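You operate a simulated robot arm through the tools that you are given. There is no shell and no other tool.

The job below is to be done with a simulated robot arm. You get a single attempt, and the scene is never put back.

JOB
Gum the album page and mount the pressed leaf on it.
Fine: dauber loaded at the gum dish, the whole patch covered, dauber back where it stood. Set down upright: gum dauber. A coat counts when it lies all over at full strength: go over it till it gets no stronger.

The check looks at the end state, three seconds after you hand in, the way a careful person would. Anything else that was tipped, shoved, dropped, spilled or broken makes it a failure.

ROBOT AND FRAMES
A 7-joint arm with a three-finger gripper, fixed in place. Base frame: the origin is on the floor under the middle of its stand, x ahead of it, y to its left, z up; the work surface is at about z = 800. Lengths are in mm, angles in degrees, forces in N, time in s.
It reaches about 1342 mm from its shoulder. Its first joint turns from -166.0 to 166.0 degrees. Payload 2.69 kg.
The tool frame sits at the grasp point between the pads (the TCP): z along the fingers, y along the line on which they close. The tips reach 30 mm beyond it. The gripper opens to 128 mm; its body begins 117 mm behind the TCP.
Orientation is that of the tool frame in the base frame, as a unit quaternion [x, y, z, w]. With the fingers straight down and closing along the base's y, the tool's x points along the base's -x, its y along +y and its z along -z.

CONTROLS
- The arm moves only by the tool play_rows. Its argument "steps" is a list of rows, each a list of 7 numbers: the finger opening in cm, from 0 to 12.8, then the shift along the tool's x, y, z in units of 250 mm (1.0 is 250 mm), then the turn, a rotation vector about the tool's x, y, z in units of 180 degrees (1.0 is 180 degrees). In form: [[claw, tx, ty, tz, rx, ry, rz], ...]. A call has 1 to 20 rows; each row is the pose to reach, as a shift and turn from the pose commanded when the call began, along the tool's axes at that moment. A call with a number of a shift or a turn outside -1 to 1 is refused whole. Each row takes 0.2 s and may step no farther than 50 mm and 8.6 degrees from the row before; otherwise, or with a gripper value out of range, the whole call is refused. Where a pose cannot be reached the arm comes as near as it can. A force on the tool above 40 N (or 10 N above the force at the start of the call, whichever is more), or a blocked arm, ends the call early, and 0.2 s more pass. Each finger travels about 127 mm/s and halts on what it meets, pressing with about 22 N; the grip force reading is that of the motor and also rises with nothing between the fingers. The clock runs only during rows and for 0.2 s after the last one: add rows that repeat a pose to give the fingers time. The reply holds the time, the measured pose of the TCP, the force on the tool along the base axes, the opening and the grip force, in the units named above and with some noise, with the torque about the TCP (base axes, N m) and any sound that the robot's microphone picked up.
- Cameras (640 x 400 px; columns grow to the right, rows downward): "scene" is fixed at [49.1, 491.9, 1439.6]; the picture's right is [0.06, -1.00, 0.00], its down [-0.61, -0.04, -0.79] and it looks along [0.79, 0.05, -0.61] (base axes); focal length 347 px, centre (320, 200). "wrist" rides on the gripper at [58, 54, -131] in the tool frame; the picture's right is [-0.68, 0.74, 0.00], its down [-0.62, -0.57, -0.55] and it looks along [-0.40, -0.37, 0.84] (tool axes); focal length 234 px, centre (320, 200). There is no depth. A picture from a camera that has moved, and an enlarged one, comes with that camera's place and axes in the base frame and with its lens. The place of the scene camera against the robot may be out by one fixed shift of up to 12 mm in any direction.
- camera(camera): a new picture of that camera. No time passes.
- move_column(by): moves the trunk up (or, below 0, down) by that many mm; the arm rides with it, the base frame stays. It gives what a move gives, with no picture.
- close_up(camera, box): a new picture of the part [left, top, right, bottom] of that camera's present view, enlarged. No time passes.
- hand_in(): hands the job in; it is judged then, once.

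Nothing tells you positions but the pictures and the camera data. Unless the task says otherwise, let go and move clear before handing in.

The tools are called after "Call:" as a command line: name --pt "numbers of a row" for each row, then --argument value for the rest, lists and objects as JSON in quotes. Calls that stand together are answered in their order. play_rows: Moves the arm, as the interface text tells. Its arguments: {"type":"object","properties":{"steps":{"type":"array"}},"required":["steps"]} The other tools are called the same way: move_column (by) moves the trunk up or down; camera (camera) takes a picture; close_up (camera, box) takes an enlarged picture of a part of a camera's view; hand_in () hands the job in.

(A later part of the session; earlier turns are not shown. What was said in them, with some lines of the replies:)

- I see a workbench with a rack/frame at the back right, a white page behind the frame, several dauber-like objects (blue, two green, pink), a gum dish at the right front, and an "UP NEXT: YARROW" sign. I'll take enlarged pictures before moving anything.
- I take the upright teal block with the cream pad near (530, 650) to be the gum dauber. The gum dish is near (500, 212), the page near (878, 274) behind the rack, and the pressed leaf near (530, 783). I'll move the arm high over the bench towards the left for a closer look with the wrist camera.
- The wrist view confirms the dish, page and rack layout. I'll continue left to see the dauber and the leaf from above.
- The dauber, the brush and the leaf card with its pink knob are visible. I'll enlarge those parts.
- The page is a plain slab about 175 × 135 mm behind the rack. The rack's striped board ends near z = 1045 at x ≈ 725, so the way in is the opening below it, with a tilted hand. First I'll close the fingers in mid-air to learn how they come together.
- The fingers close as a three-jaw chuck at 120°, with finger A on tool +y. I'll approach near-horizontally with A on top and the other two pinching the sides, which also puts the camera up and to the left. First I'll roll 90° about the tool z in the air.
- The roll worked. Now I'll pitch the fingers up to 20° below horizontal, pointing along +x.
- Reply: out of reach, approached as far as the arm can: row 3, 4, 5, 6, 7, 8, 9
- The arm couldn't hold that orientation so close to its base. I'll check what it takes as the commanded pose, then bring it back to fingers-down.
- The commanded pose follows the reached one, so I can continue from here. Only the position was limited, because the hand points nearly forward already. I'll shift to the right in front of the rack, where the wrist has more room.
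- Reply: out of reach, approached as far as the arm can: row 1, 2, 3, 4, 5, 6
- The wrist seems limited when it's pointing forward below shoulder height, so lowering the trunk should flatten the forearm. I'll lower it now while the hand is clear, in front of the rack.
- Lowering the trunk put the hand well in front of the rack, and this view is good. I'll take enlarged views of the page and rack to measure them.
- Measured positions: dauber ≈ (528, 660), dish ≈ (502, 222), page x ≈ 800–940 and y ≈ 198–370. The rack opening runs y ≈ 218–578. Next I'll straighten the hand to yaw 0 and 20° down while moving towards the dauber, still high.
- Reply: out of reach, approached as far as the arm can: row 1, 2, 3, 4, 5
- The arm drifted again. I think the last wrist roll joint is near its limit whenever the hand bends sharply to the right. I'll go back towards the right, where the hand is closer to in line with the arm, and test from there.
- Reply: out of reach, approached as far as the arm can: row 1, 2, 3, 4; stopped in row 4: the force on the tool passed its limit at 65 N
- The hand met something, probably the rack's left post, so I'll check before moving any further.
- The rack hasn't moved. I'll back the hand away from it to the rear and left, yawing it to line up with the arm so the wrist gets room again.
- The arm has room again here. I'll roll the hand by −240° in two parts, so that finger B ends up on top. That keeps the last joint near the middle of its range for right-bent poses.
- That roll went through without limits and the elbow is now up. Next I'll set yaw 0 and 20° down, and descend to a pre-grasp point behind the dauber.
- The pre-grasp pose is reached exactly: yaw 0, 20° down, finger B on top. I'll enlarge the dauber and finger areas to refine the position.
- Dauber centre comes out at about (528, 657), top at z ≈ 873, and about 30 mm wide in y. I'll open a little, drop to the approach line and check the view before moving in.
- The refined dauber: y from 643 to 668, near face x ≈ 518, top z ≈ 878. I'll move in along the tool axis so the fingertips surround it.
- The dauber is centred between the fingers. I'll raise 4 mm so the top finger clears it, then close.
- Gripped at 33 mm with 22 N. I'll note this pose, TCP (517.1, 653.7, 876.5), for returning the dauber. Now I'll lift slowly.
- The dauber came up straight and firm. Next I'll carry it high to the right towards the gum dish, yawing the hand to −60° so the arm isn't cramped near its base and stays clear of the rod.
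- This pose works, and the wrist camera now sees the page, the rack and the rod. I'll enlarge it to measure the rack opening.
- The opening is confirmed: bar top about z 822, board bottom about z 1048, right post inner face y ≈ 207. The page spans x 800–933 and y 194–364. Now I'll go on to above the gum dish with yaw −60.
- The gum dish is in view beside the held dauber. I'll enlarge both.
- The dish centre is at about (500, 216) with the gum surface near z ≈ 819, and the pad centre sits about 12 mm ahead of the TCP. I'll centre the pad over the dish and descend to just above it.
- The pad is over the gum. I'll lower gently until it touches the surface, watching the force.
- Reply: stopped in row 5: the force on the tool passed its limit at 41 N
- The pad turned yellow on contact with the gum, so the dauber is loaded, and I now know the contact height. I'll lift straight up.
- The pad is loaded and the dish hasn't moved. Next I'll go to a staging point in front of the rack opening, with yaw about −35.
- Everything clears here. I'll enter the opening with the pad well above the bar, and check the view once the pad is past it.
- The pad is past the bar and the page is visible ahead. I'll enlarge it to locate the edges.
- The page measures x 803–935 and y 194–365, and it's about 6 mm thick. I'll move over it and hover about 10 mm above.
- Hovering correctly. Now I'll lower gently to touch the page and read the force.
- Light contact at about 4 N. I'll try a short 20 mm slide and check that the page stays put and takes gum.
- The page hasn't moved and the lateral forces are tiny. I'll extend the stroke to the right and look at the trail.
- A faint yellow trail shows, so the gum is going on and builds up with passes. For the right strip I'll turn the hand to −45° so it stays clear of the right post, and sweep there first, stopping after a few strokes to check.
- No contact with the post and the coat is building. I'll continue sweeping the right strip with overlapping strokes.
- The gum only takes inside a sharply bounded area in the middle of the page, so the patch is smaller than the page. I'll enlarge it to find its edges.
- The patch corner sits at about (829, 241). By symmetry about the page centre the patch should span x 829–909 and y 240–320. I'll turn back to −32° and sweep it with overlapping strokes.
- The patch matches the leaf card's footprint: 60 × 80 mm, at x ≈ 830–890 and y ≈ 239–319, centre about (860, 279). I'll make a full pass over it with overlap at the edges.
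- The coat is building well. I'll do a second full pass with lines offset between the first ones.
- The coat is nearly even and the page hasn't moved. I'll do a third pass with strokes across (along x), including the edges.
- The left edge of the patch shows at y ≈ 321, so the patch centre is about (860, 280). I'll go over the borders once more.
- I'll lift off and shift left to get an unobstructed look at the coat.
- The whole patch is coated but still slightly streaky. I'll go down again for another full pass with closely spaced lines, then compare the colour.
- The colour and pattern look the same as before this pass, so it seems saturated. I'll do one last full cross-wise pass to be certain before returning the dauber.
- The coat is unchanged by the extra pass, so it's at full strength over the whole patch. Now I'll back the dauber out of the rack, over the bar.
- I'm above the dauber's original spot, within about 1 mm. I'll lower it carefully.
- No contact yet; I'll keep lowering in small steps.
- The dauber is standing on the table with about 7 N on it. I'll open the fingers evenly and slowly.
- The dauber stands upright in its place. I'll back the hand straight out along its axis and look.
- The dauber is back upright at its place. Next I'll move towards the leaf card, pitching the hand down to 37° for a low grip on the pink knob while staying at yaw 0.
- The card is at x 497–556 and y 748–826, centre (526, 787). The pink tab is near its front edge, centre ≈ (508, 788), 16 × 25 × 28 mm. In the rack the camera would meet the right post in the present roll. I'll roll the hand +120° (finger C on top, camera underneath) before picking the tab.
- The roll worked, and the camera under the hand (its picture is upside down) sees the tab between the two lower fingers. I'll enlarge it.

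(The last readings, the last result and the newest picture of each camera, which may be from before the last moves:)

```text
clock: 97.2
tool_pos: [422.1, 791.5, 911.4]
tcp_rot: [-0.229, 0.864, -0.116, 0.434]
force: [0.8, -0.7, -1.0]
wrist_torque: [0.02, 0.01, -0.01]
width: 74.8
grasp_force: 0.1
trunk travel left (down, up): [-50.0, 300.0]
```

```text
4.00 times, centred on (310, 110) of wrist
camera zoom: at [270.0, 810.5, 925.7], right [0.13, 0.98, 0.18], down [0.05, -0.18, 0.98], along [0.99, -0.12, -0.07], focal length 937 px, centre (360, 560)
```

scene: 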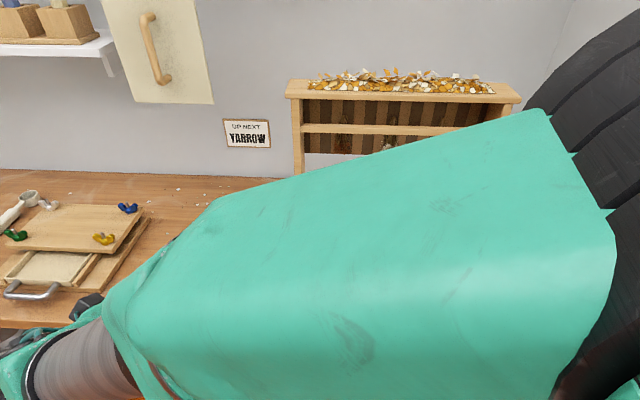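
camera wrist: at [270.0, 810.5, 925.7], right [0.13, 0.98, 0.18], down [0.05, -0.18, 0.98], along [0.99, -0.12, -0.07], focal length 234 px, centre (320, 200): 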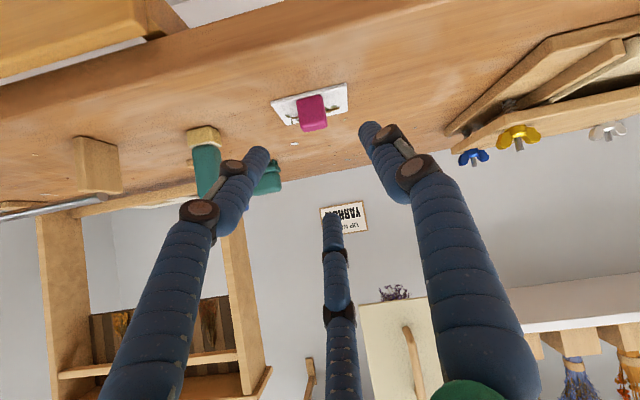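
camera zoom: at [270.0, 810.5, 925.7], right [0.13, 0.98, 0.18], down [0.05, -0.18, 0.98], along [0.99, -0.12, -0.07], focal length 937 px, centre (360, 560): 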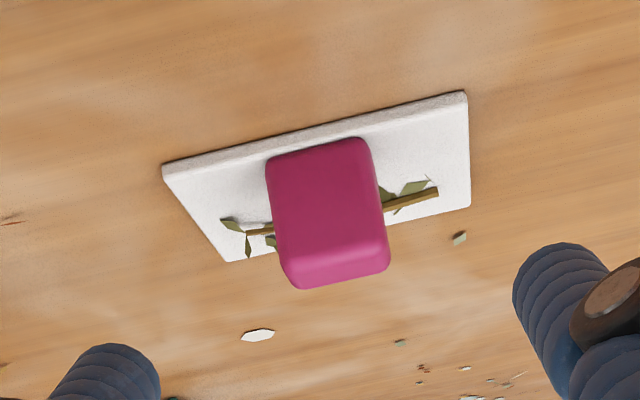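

The two views agree on the tab centre at about (506.5, 789). I'll narrow the fingers so the lower ones clear the card, and move to the pre-grasp line.

Call:
play_rows --pt "4.6 0.0225 0.0072 0.0678 0 0 0" --pt "4.6 0.045 0.0144 0.1356 0 0 0" --pt "4.6 0.045 0.0144 0.1956 0 0 0" --pt "4.6 0.045 0.0144 0.2556 0 0 0"

Call:
camera --camera "wrist"

Call:
close_up --camera "wrist" --box '[240, 80, 400, 220]'

```text
clock: 98.2
tool_pos: [468.2, 789.5, 862.9]
tcp_rot: [-0.231, 0.863, -0.117, 0.433]
force: [-0.2, 0.5, 0.9]
wrist_torque: [-0.05, 0.02, -0.01]
width: 46.1
grasp_force: 0.1
trunk travel left (down, up): [-50.0, 300.0]
```

```text
taken
camera wrist: at [314.9, 808.1, 878.0], right [0.13, 0.98, 0.18], down [0.05, -0.18, 0.98], along [0.99, -0.12, -0.07], focal length 234 px, centre (320, 200)
```

wrist: 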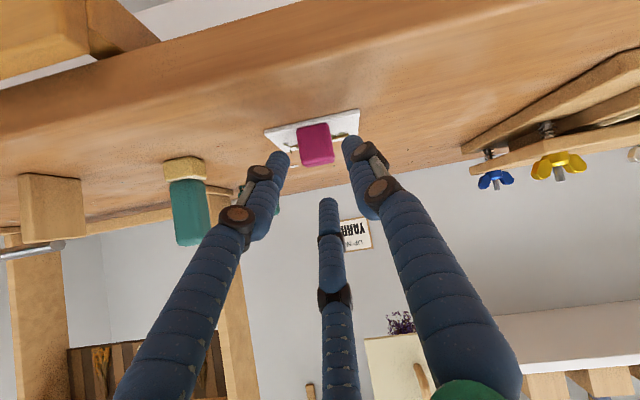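

```text
2.86 times, centred on (320, 150) of wrist
camera zoom: at [314.9, 808.1, 878.0], right [0.13, 0.98, 0.18], down [0.05, -0.18, 0.98], along [0.99, -0.12, -0.07], focal length 669 px, centre (320, 343)
```

zoom: 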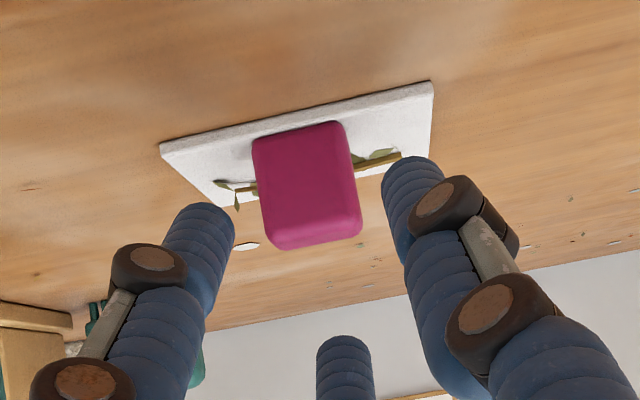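

The tab is centred between the fingers. I'll move in the last 28 mm and check once more before closing.

Call:
play_rows --pt "4.6 0 0 0.056 0 0 0" --pt "4.6 0 0 0.112 0 0 0" --pt "4.6 0 0 0.112 0 0 0"

Call:
close_up --camera "wrist" --box '[240, 60, 420, 240]'

```text
clock: 99.0
tool_pos: [489.7, 789.0, 846.7]
tcp_rot: [-0.229, 0.863, -0.117, 0.434]
force: [-0.3, -0.3, 0.1]
wrist_torque: [0.01, -0.03, 0.0]
width: 45.9
grasp_force: 0.1
trunk travel left (down, up): [-50.0, 300.0]
```

```text
2.22 times, centred on (330, 150) of wrist
camera zoom: at [337.0, 807.9, 861.3], right [0.13, 0.98, 0.17], down [0.05, -0.18, 0.98], along [0.99, -0.12, -0.07], focal length 520 px, centre (298, 311)
```

zoom: 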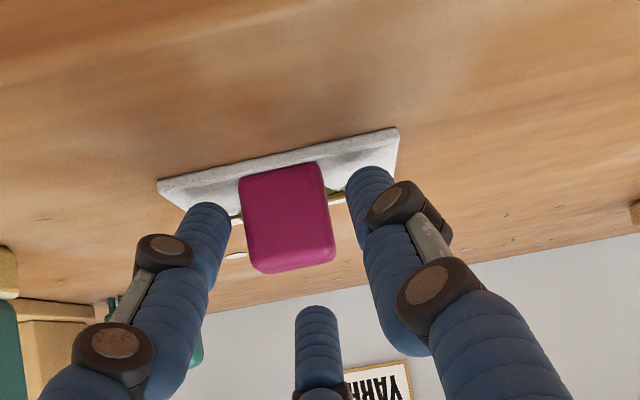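

The fingers flank the tab. Closing now.

Call:
play_rows --pt "3.8 0 0 0 0 0 0" --pt "3.2 0 0 0 0 0 0" --pt "2.7 0 0 0 0 0 0" --pt "2.2 0 0 0 0 0 0" --pt "1.5 0 0 0 0 0 0" --pt "1.5 0 0 0 0 0 0"

Call:
close_up --camera "wrist" --box '[240, 60, 420, 240]'

```text
clock: 100.4
tool_pos: [488.8, 788.6, 846.3]
tcp_rot: [-0.23, 0.864, -0.117, 0.433]
force: [-0.2, -0.1, 0.2]
wrist_torque: [-0.01, 0.01, 0.01]
width: 33.1
grasp_force: 21.9
trunk travel left (down, up): [-50.0, 300.0]
```

```text
2.22 times, centred on (330, 150) of wrist
camera zoom: at [336.8, 807.8, 861.5], right [0.13, 0.98, 0.17], down [0.05, -0.18, 0.98], along [0.99, -0.12, -0.07], focal length 520 px, centre (298, 311)
```

zoom: 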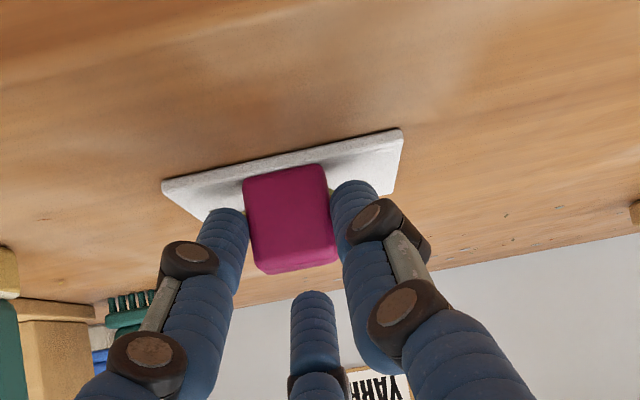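

Gripped. I'll lift slowly and check that the card hangs level.

Call:
play_rows --pt "1.5 -0.0139 -0.008 -0.012 0 0 0" --pt "1.5 -0.0417 -0.0241 -0.0359 0 0 0" --pt "1.5 -0.1 -0.0577 -0.086 0 0 0" --pt "1.5 -0.1667 -0.0962 -0.1434 0 0 0" --pt "1.5 -0.2222 -0.1283 -0.1912 0 0 0"

Call:
close_up --camera "wrist" --box '[200, 40, 440, 240]'

Call:
camera --camera "scene"

```text
clock: 101.6
tool_pos: [488.9, 789.3, 927.0]
tcp_rot: [-0.23, 0.863, -0.116, 0.434]
force: [-0.6, 0.7, -1.2]
wrist_torque: [0.03, 0.02, 0.01]
width: 33.1
grasp_force: 21.7
trunk travel left (down, up): [-50.0, 300.0]
```

```text
2.00 times, centred on (320, 140) of wrist
camera zoom: at [336.6, 808.1, 941.8], right [0.13, 0.98, 0.17], down [0.05, -0.18, 0.98], along [0.99, -0.12, -0.07], focal length 468 px, centre (320, 320)
```

zoom: 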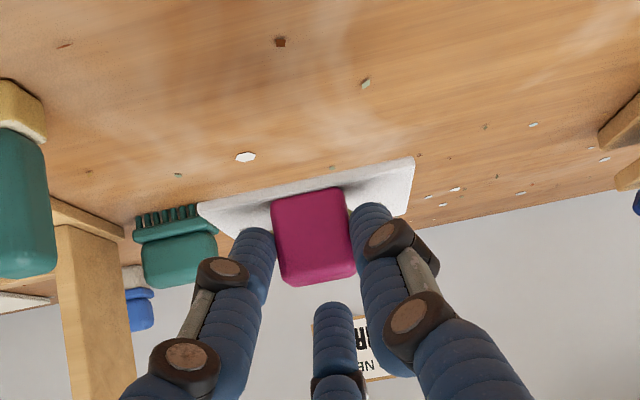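

```text
taken
```

scene: 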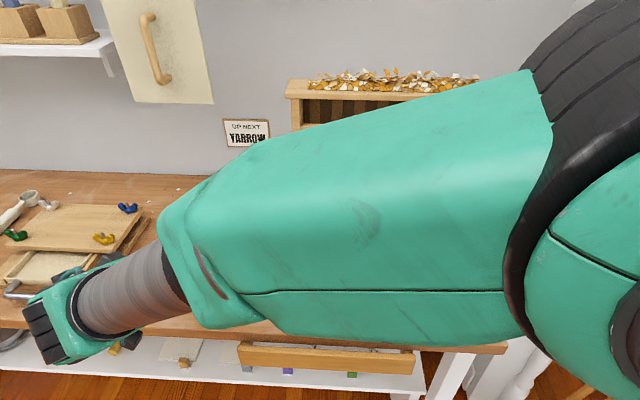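

The card came up level with no slip. I'll carry it high, over the dauber, towards the front of the rack.

Call:
play_rows --pt "1.5 -0.05 -0.098 -0.0436 0 0 0" --pt "1.5 -0.0404 -0.2312 -0.0524 0 0 0" --pt "1.5 0.0124 -0.3796 -0.014 0 0 0" --pt "1.5 0.065 -0.5284 0.0248 0 0 0" --pt "1.5 0.1176 -0.6764 0.0632 0 0 0" --pt "1.5 0.1702 -0.8252 0.1016 0 0 0"

Call:
camera --camera "wrist"

Call:
camera --camera "scene"

```text
clock: 103.0
tool_pos: [548.6, 588.8, 965.4]
tcp_rot: [-0.23, 0.863, -0.116, 0.434]
force: [0.0, 1.2, -0.2]
wrist_torque: [-0.05, 0.0, -0.07]
width: 33.0
grasp_force: 21.9
trunk travel left (down, up): [-50.0, 300.0]
```

```text
taken
camera wrist: at [396.8, 608.1, 979.4], right [0.13, 0.98, 0.17], down [0.05, -0.18, 0.98], along [0.99, -0.12, -0.07], focal length 234 px, centre (320, 200)
```

wrist: 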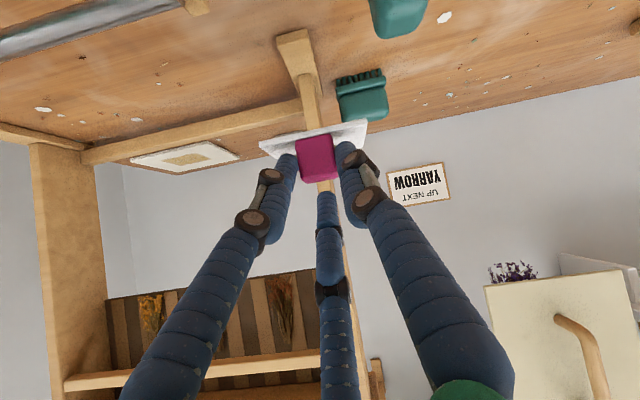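

```text
taken
```

scene: 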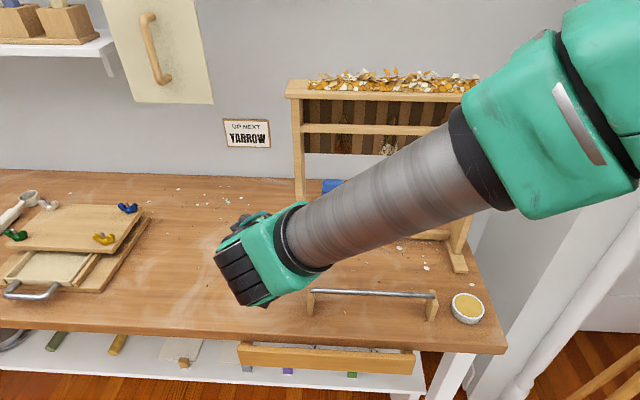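

The patch is visible and the card is held well. Next I'll move to a staging point in front of the opening.

Call:
play_rows --pt "1.5 0.0628 -0.1383 0.0399 0 0 0" --pt "1.5 0.1256 -0.2766 0.0798 0 0 0" --pt "1.5 0.1884 -0.415 0.1198 0 0 0" --pt "1.5 0.2512 -0.5533 0.1597 0 0 0" --pt "1.5 0.314 -0.6916 0.1996 0 0 0"

Call:
camera --camera "wrist"

Call:
camera --camera "scene"

```text
clock: 104.2
tool_pos: [599.5, 399.6, 949.1]
tcp_rot: [-0.231, 0.863, -0.116, 0.433]
force: [0.6, 0.8, -0.5]
wrist_torque: [-0.03, 0.03, -0.04]
width: 32.8
grasp_force: 22.1
trunk travel left (down, up): [-50.0, 300.0]
```

```text
taken
camera wrist: at [447.7, 418.5, 964.0], right [0.13, 0.98, 0.17], down [0.05, -0.18, 0.98], along [0.99, -0.12, -0.07], focal length 234 px, centre (320, 200)
```

wrist: 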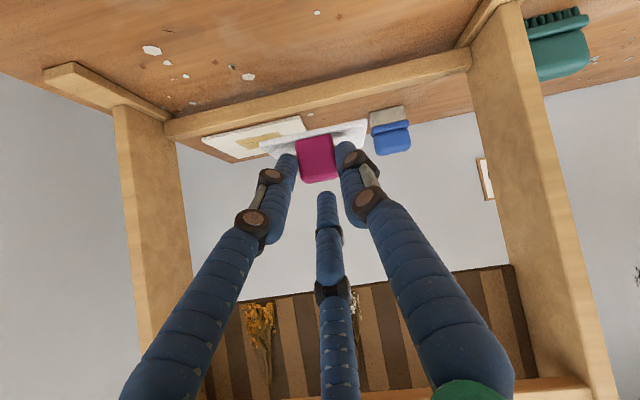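

```text
taken
```

scene: 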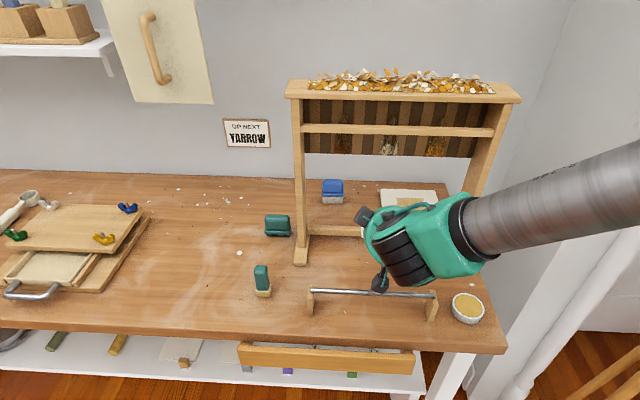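

Everything is clear so far. I'll enter the opening with the card above the bar.

Call:
play_rows --pt "1.5 0.0336 -0.0957 0.0989 0 0 0" --pt "1.5 0.0672 -0.1914 0.1978 0 0 0" --pt "1.5 0.1008 -0.2871 0.2967 0 0 0" --pt "1.5 0.1344 -0.3828 0.3956 0 0 0"

Call:
camera --camera "wrist"

Call:
camera --camera "scene"

```text
clock: 105.2
tool_pos: [689.6, 300.1, 906.4]
tcp_rot: [-0.229, 0.864, -0.117, 0.433]
force: [0.6, 0.7, -0.2]
wrist_torque: [-0.02, 0.02, -0.01]
width: 32.8
grasp_force: 22.7
trunk travel left (down, up): [-50.0, 300.0]
```

```text
taken
camera wrist: at [537.9, 319.0, 920.8], right [0.13, 0.98, 0.17], down [0.05, -0.18, 0.98], along [0.99, -0.12, -0.07], focal length 234 px, centre (320, 200)
```

wrist: 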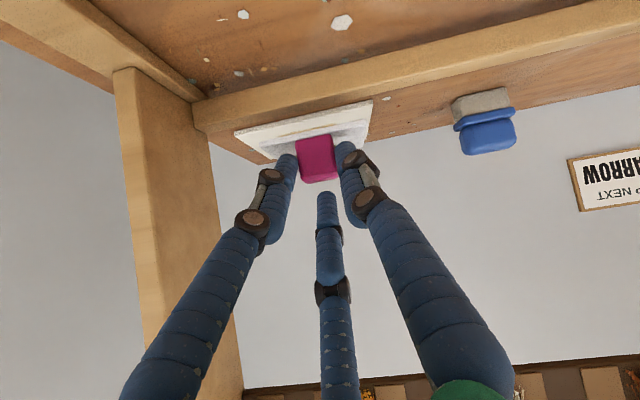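

```text
taken
```

scene: 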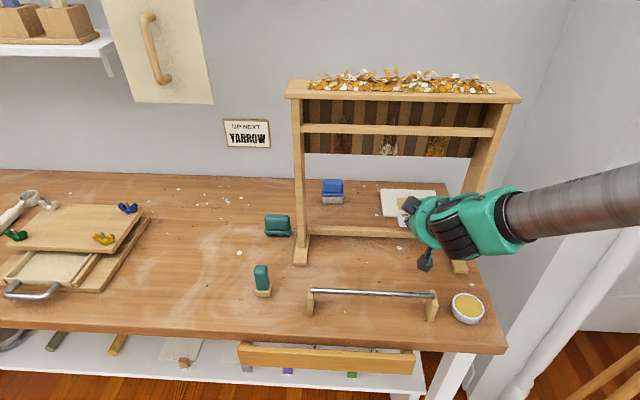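

The card is ahead of the bar line with good clearance to the right post. I'll continue over the bar and start lowering above the page.

Call:
play_rows --pt "1.5 -0.0624 -0.0592 0.1122 0 0 0" --pt "1.5 -0.1208 -0.116 0.218 0 0 0" --pt "1.5 -0.1132 -0.13 0.3528 0 0 0" --pt "1.5 -0.1124 -0.1484 0.4708 0 0 0"

Call:
camera --camera "wrist"

Call:
close_up --camera "scene" --box '[360, 160, 520, 280]'

```text
clock: 106.2
tool_pos: [809.8, 282.1, 870.6]
tcp_rot: [-0.23, 0.864, -0.117, 0.433]
force: [-0.8, -0.5, -0.3]
wrist_torque: [-0.01, 0.02, 0.01]
width: 32.9
grasp_force: 21.9
trunk travel left (down, up): [-50.0, 300.0]
```

```text
taken
camera wrist: at [657.3, 300.1, 884.5], right [0.13, 0.98, 0.17], down [0.05, -0.18, 0.98], along [0.99, -0.12, -0.07], focal length 234 px, centre (320, 200)
```

wrist: 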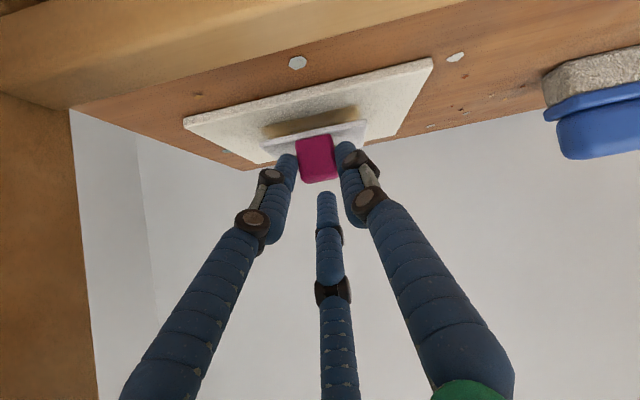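

```text
3.33 times, centred on (440, 220) of scene
camera zoom: at [49.1, 491.9, 1439.6], right [0.06, -1.0, 0.0], down [-0.61, -0.04, -0.79], along [0.79, 0.05, -0.61], focal length 1156 px, centre (-80, 133)
```

zoom: 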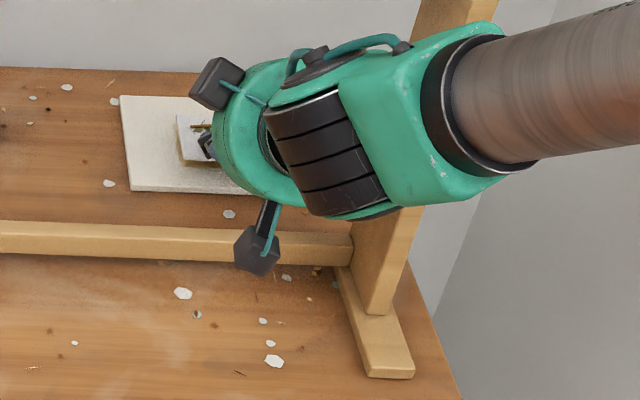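

The card is hovering over the patch with no contact anywhere. I'll zoom in to align the card with the gummed patch.

Call:
close_up --camera "wrist" --box '[240, 60, 400, 200]'

Call:
close_up --camera "scene" --box '[385, 180, 455, 230]'

```text
2.86 times, centred on (320, 130) of wrist
camera zoom: at [657.3, 300.1, 884.5], right [0.13, 0.98, 0.17], down [0.05, -0.18, 0.98], along [0.99, -0.12, -0.07], focal length 669 px, centre (320, 400)
```

zoom: 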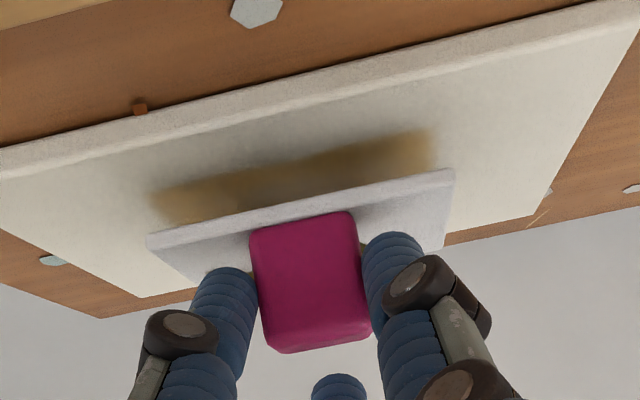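

```text
8.00 times, centred on (420, 205) of scene
camera zoom: at [49.1, 491.9, 1439.6], right [0.06, -1.0, 0.0], down [-0.61, -0.04, -0.79], along [0.79, 0.05, -0.61], focal length 2776 px, centre (-480, 160)
```

zoom: 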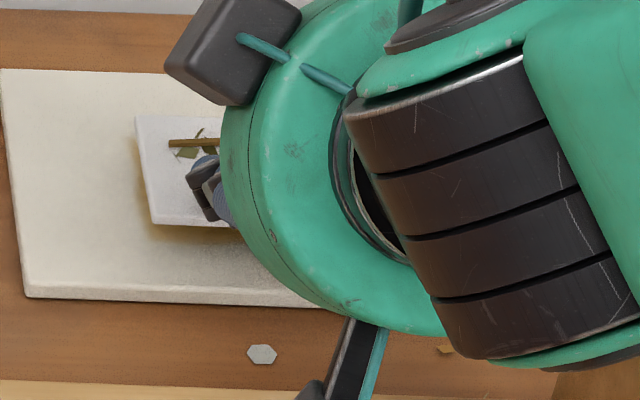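

By this view the card needs to go about 16 mm forward and 2 mm right to sit on the patch. I'll shift and lower partway, then re-check.

Call:
play_rows --pt "1.5 -0.0287 -0.0254 0.0504 0 0 0" --pt "1.5 -0.0065 -0.0126 0.0695 0 0 0" --pt "1.5 -0.0065 -0.0126 0.0695 0 0 0"

Call:
close_up --camera "wrist" --box '[240, 60, 400, 200]'

Call:
close_up --camera "scene" --box '[385, 180, 455, 230]'

```text
clock: 107.0
tool_pos: [826.1, 280.5, 862.2]
tcp_rot: [-0.23, 0.864, -0.116, 0.433]
force: [0.1, 0.2, -0.3]
wrist_torque: [0.01, 0.03, 0.02]
width: 33.0
grasp_force: 22.2
trunk travel left (down, up): [-50.0, 300.0]
```

```text
2.86 times, centred on (320, 130) of wrist
camera zoom: at [673.3, 298.8, 876.6], right [0.13, 0.98, 0.17], down [0.05, -0.18, 0.98], along [0.99, -0.12, -0.07], focal length 669 px, centre (320, 400)
```

zoom: 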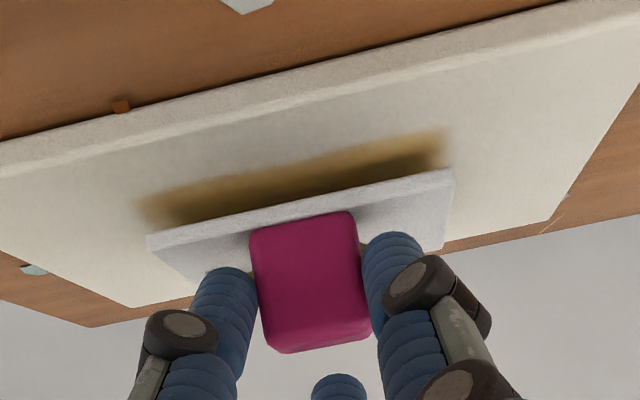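

```text
8.00 times, centred on (420, 205) of scene
camera zoom: at [49.1, 491.9, 1439.6], right [0.06, -1.0, 0.0], down [-0.61, -0.04, -0.79], along [0.79, 0.05, -0.61], focal length 2776 px, centre (-480, 160)
```

zoom: 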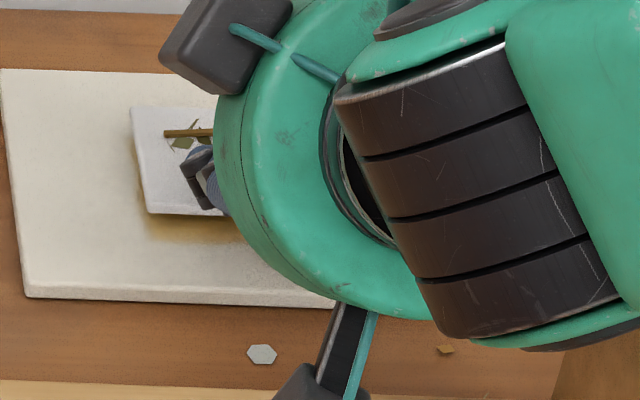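

The card lines up with the patch edges to within about 1 mm. I'll lower straight down.

Call:
play_rows --pt "1.5 0.0111 0.0064 0.0096 0 0 0" --pt "1.5 0.0194 0.0112 0.0167 0 0 0" --pt "1.5 0.0236 0.0136 0.0203 0 0 0" --pt "1.5 0.0236 0.0136 0.0203 0 0 0"

Call:
close_up --camera "wrist" --box '[240, 60, 400, 200]'

```text
clock: 108.0
tool_pos: [825.8, 280.7, 855.6]
tcp_rot: [-0.229, 0.863, -0.116, 0.434]
force: [-0.3, -1.4, 6.3]
wrist_torque: [-0.02, -0.18, -0.02]
width: 33.1
grasp_force: 22.6
trunk travel left (down, up): [-50.0, 300.0]
```

```text
2.86 times, centred on (320, 130) of wrist
camera zoom: at [673.6, 298.8, 869.0], right [0.13, 0.98, 0.18], down [0.05, -0.18, 0.98], along [0.99, -0.12, -0.07], focal length 669 px, centre (320, 400)
```

zoom: 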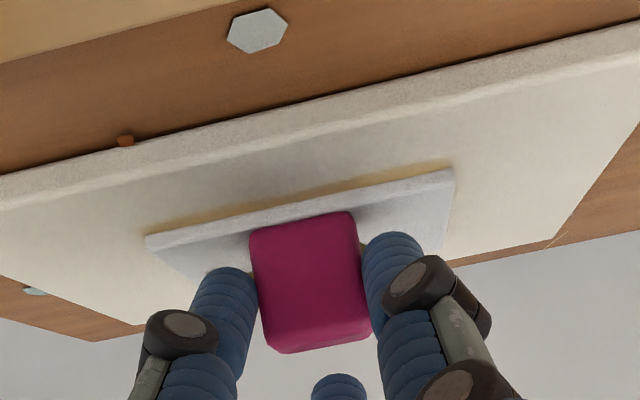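

The card touches down at about 6 N. A thin strip of gum shows at the near edge, so I'll check with the scene camera how well it's centred.

Call:
close_up --camera "scene" --box '[395, 185, 435, 225]'

Call:
close_up --camera "wrist" --box '[260, 90, 370, 160]'

```text
10.00 times, centred on (415, 205) of scene
camera zoom: at [49.1, 491.9, 1439.6], right [0.06, -1.0, 0.0], down [-0.61, -0.04, -0.79], along [0.79, 0.05, -0.61], focal length 3470 px, centre (-630, 150)
```

zoom: 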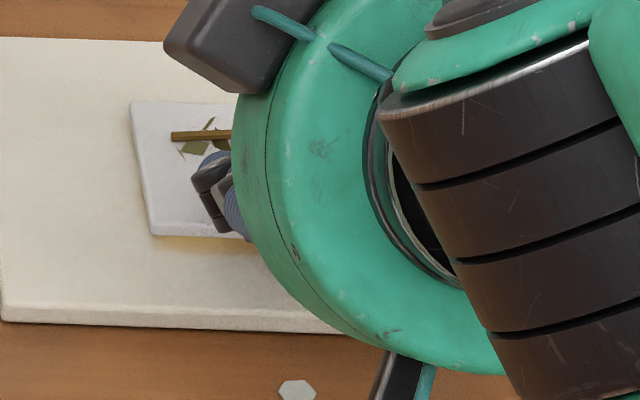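

```text
5.71 times, centred on (315, 125) of wrist
camera zoom: at [673.6, 298.8, 869.0], right [0.13, 0.98, 0.18], down [0.05, -0.18, 0.98], along [0.99, -0.12, -0.07], focal length 1338 px, centre (349, 629)
```

zoom: 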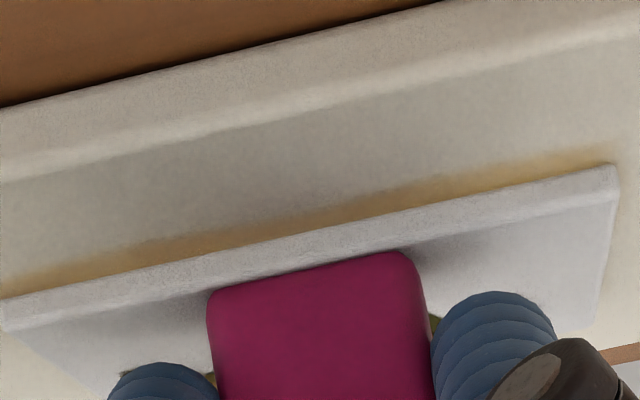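

The card sits roughly 5 mm too far forward relative to the patch. I'll lift it 3 mm, watching for any pull on the page, then correct.

Call:
play_rows --pt "1.5 -0.0056 -0.0032 -0.0048 0 0 0" --pt "1.5 -0.0111 -0.0064 -0.0096 0 0 0"

Call:
close_up --camera "wrist" --box '[260, 90, 370, 160]'

```text
clock: 108.6
tool_pos: [825.4, 278.8, 857.3]
tcp_rot: [-0.23, 0.863, -0.116, 0.433]
force: [0.1, -0.5, -0.7]
wrist_torque: [0.02, 0.0, 0.0]
width: 33.0
grasp_force: 22.2
trunk travel left (down, up): [-50.0, 300.0]
```

```text
5.71 times, centred on (315, 125) of wrist
camera zoom: at [672.9, 298.2, 871.6], right [0.13, 0.98, 0.17], down [0.05, -0.18, 0.98], along [0.99, -0.12, -0.07], focal length 1338 px, centre (349, 629)
```

zoom: 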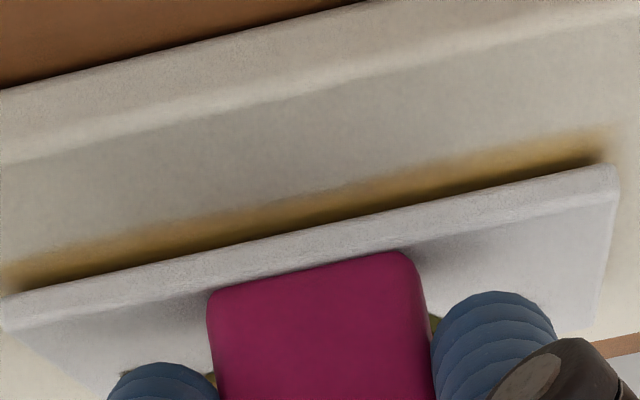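

No pull at all, and the card stays fixed in the grip. I'll shift 5 mm back and lower again.

Call:
play_rows --pt "1.5 0.0103 0.006 -0.016 0 0 0" --pt "1.5 0.0186 0.0108 -0.0088 0 0 0" --pt "1.5 0.0214 0.0124 -0.0064 0 0 0" --pt "1.5 0.0214 0.0124 -0.0064 0 0 0"

Call:
close_up --camera "wrist" --box '[260, 90, 370, 160]'

Call:
close_up --camera "scene" --box '[395, 185, 435, 225]'

```text
clock: 109.6
tool_pos: [820.4, 279.8, 853.5]
tcp_rot: [-0.23, 0.863, -0.116, 0.434]
force: [-1.1, 1.1, 5.3]
wrist_torque: [-0.02, -0.11, 0.03]
width: 32.9
grasp_force: 22.1
trunk travel left (down, up): [-50.0, 300.0]
```

```text
5.71 times, centred on (315, 125) of wrist
camera zoom: at [668.4, 298.5, 869.0], right [0.13, 0.98, 0.18], down [0.05, -0.18, 0.98], along [0.99, -0.12, -0.07], focal length 1338 px, centre (349, 629)
```

zoom: 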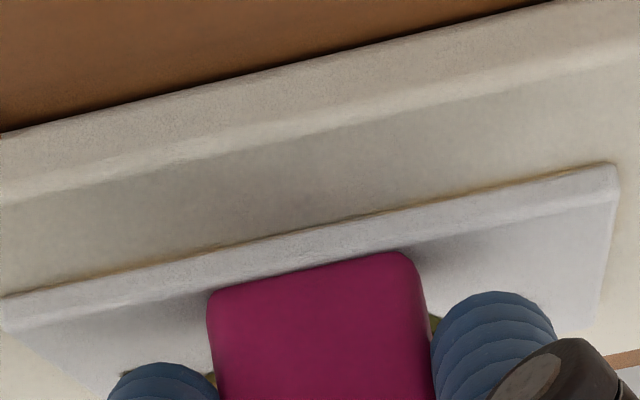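

```text
10.00 times, centred on (415, 205) of scene
camera zoom: at [49.1, 491.9, 1439.6], right [0.06, -1.0, 0.0], down [-0.61, -0.04, -0.79], along [0.79, 0.05, -0.61], focal length 3470 px, centre (-630, 150)
```

zoom: 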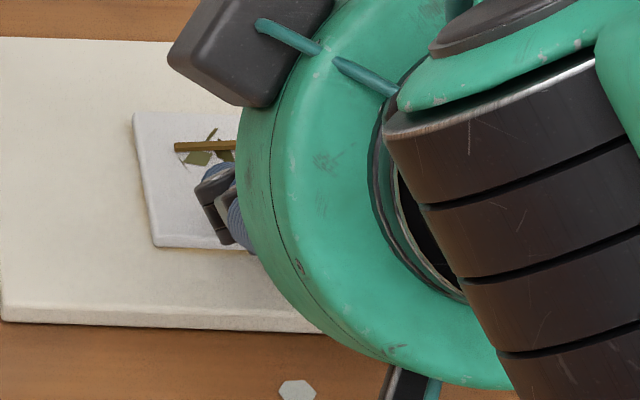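

Now the card covers the patch, with only a hairline of gum at the edge. I'll press gently a little more, then release by opening slowly.

Call:
play_rows --pt "1.5 0.0028 0.0016 0.0024 0 0 0" --pt "1.5 0.0028 0.0016 0.0024 0 0 0" --pt "1.5 0.0028 0.0016 0.0024 0 0 0"

```text
clock: 110.4
tool_pos: [820.1, 279.9, 854.6]
tcp_rot: [-0.229, 0.863, -0.116, 0.434]
force: [0.6, -0.3, 13.4]
wrist_torque: [0.01, -0.28, -0.02]
width: 32.7
grasp_force: 22.0
trunk travel left (down, up): [-50.0, 300.0]
```

Call:
play_rows --pt "1.5 -0.0056 -0.0032 -0.0048 0 0 0" --pt "1.5 -0.0056 -0.0032 -0.0048 0 0 0" --pt "3.5 -0.0056 -0.0032 -0.0048 0 0 0" --pt "4.0 -0.0056 -0.0032 -0.0048 0 0 0" --pt "4.6 -0.0056 -0.0032 -0.0048 0 0 0" --pt "4.6 -0.0056 -0.0032 -0.0048 0 0 0"

Call:
close_up --camera "wrist" --box '[220, 60, 420, 220]'

```text
clock: 111.8
tool_pos: [819.4, 280.0, 854.9]
tcp_rot: [-0.23, 0.863, -0.117, 0.434]
force: [-0.4, 0.1, -0.3]
wrist_torque: [0.03, 0.0, -0.01]
width: 46.0
grasp_force: 0.0
trunk travel left (down, up): [-50.0, 300.0]
```

```text
2.50 times, centred on (320, 140) of wrist
camera zoom: at [668.0, 298.6, 868.9], right [0.13, 0.98, 0.17], down [0.05, -0.18, 0.98], along [0.99, -0.12, -0.07], focal length 585 px, centre (320, 350)
```

zoom: 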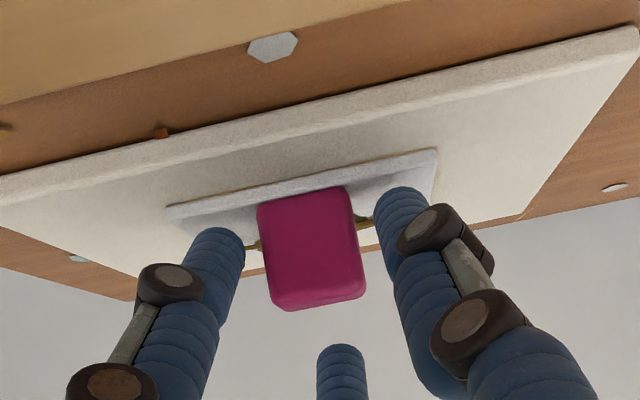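

Released, and the card lies flat on the page. I'll retreat along the finger axis, then back out of the rack.

Call:
play_rows --pt "4.6 0 0 -0.1 0 0 0" --pt "4.6 0 0 -0.2 0 0 0" --pt "4.6 0.0688 0.0628 -0.3564 0 0 0" --pt "4.6 0.138 0.126 -0.5124 0 0 0" --pt "4.6 0.2076 0.1892 -0.6688 0 0 0" --pt "4.6 0.2768 0.252 -0.8252 0 0 0"

Call:
camera --camera "wrist"

Call:
camera --camera "scene"

```text
clock: 113.2
tool_pos: [601.2, 301.8, 903.5]
tcp_rot: [-0.23, 0.864, -0.117, 0.433]
force: [0.5, 0.1, -0.5]
wrist_torque: [-0.04, -0.02, -0.01]
width: 46.2
grasp_force: 0.1
trunk travel left (down, up): [-50.0, 300.0]
```

```text
taken
camera wrist: at [448.5, 319.6, 919.2], right [0.13, 0.98, 0.18], down [0.05, -0.18, 0.98], along [0.99, -0.12, -0.07], focal length 234 px, centre (320, 200)
```

wrist: 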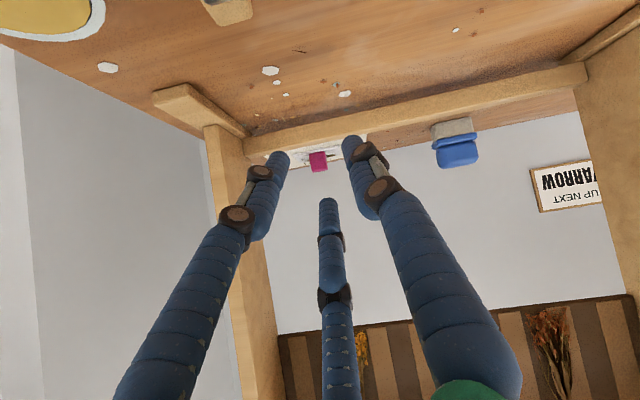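

```text
taken
```

scene: 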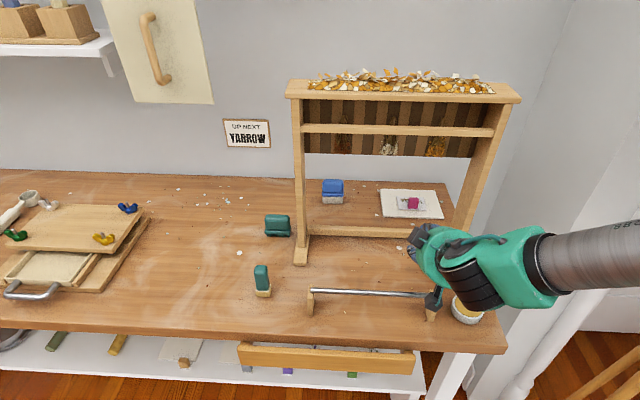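

The hand is out of the rack. I'll raise it clear of the rod and dish, then inspect the whole scene.

Call:
play_rows --pt "4.6 -0.0926 -0.0535 -0.0797 0 0 0" --pt "4.6 -0.1852 -0.1069 -0.1593 0 0 0" --pt "4.6 -0.2778 -0.1604 -0.239 0 0 0" --pt "4.6 -0.3334 -0.1925 -0.2868 0 0 0"

Call:
camera --camera "scene"

Call:
close_up --camera "scene" --box '[370, 175, 460, 230]'

Call:
close_up --camera "scene" --box '[160, 160, 340, 310]'

Call:
close_up --camera "scene" --box '[280, 170, 520, 340]'

```text
clock: 114.2
tool_pos: [601.1, 298.9, 1024.7]
tcp_rot: [-0.229, 0.864, -0.117, 0.434]
force: [1.3, 0.4, 0.5]
wrist_torque: [-0.02, -0.04, -0.02]
width: 45.9
grasp_force: 0.0
trunk travel left (down, up): [-50.0, 300.0]
```

```text
taken
```

scene: 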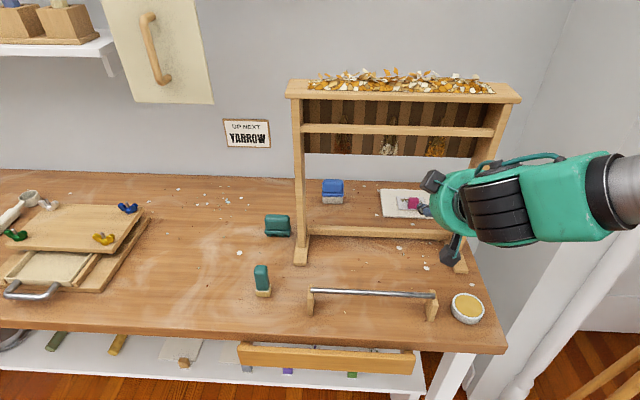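

```text
7.11 times, centred on (415, 202) of scene
camera zoom: at [49.1, 491.9, 1439.6], right [0.06, -1.0, 0.0], down [-0.61, -0.04, -0.79], along [0.79, 0.05, -0.61], focal length 2467 px, centre (-356, 182)
```

zoom: 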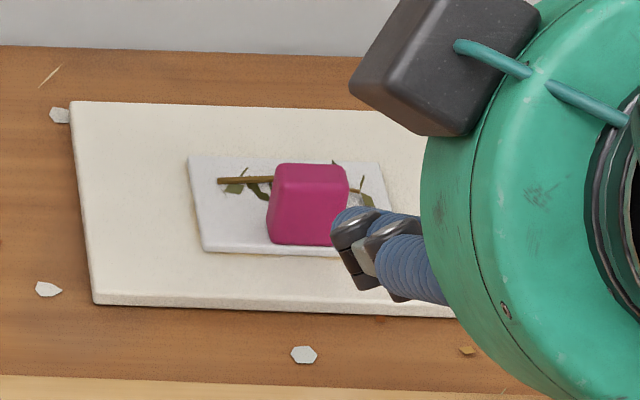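

```text
2.67 times, centred on (250, 235) of scene
camera zoom: at [49.1, 491.9, 1439.6], right [0.06, -1.0, 0.0], down [-0.61, -0.04, -0.79], along [0.79, 0.05, -0.61], focal length 925 px, centre (507, 107)
```

zoom: 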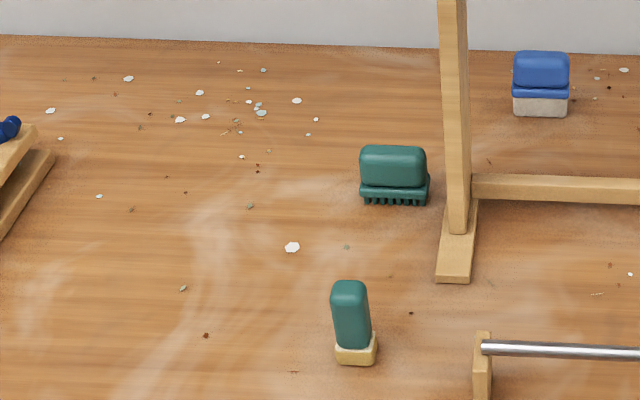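

```text
2.35 times, centred on (400, 255) of scene
camera zoom: at [49.1, 491.9, 1439.6], right [0.06, -1.0, 0.0], down [-0.61, -0.04, -0.79], along [0.79, 0.05, -0.61], focal length 816 px, centre (132, 71)
```

zoom: 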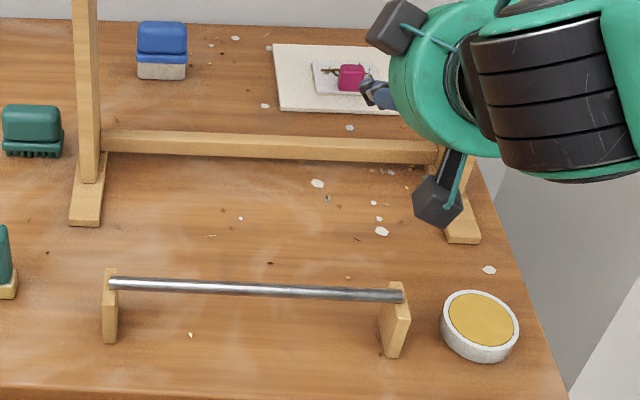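

Everything is in place: dauber upright at its spot, dish and rack untouched, card on the patch. I'll raise the hand a bit more for a last unobstructed look.

Call:
play_rows --pt "4.6 -0.1 -0.08 -0.14 0 0 0" --pt "4.6 -0.2 -0.16 -0.28 0 0 0" --pt "4.6 -0.26 -0.23 -0.38 0 0 0"

Call:
camera --camera "scene"

Call:
close_up --camera "scene" --box '[370, 175, 460, 230]'

```text
clock: 115.0
tool_pos: [574.6, 283.3, 1149.0]
tcp_rot: [-0.231, 0.864, -0.115, 0.433]
force: [0.0, 0.5, 0.3]
wrist_torque: [0.0, -0.02, -0.01]
width: 46.1
grasp_force: 0.0
trunk travel left (down, up): [-50.0, 300.0]
```

```text
taken
```

scene: 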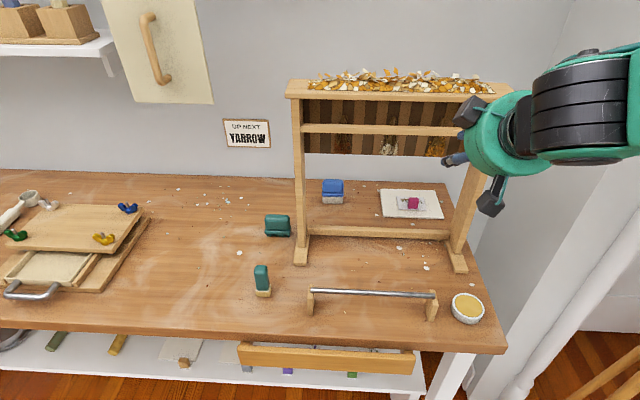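

```text
7.11 times, centred on (415, 202) of scene
camera zoom: at [49.1, 491.9, 1439.6], right [0.06, -1.0, 0.0], down [-0.61, -0.04, -0.79], along [0.79, 0.05, -0.61], focal length 2467 px, centre (-356, 182)
```

zoom: 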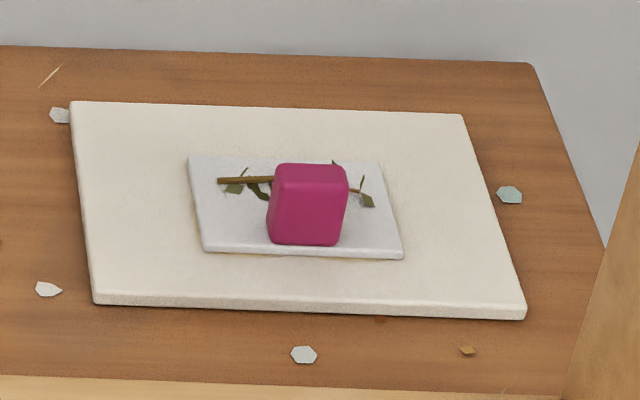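

The leaf card lies flat and square on the page, fully over the gummed patch. The dauber stands upright where it was, and the rack, rod, dish and other objects haven't moved. The hand is empty and clear, so I'm handing in.

Call:
hand_in

```text
The job is handed in.
```

I gummed the album page, mounted the pressed leaf on it, and handed the job in. I don't know yet whether it passes.

- **Gum:** I loaded the dauber at the gum dish and worked over the patch, about 60 × 80 mm in the middle of the page. The last full pass left the colour unchanged, so I took the coat to be at full strength.
- **Leaf:** The card lies flat and square on the patch. A hairline of gum shows at the near edge. My first touchdown was about 5 mm too far forward, so I lifted it, shifted it back and set it down again.
- **Dauber:** It stands upright where it was, within about 1–2 mm.
- **Contact with the rack:** Early on, while I was working out how the arm could reach, the hand pushed against the rack's left post and the move stopped at 65 N. The rack hadn't moved in the pictures then or at the end.

Nothing else looked shifted in the final pictures, and I let go and moved the hand clear before handing in.
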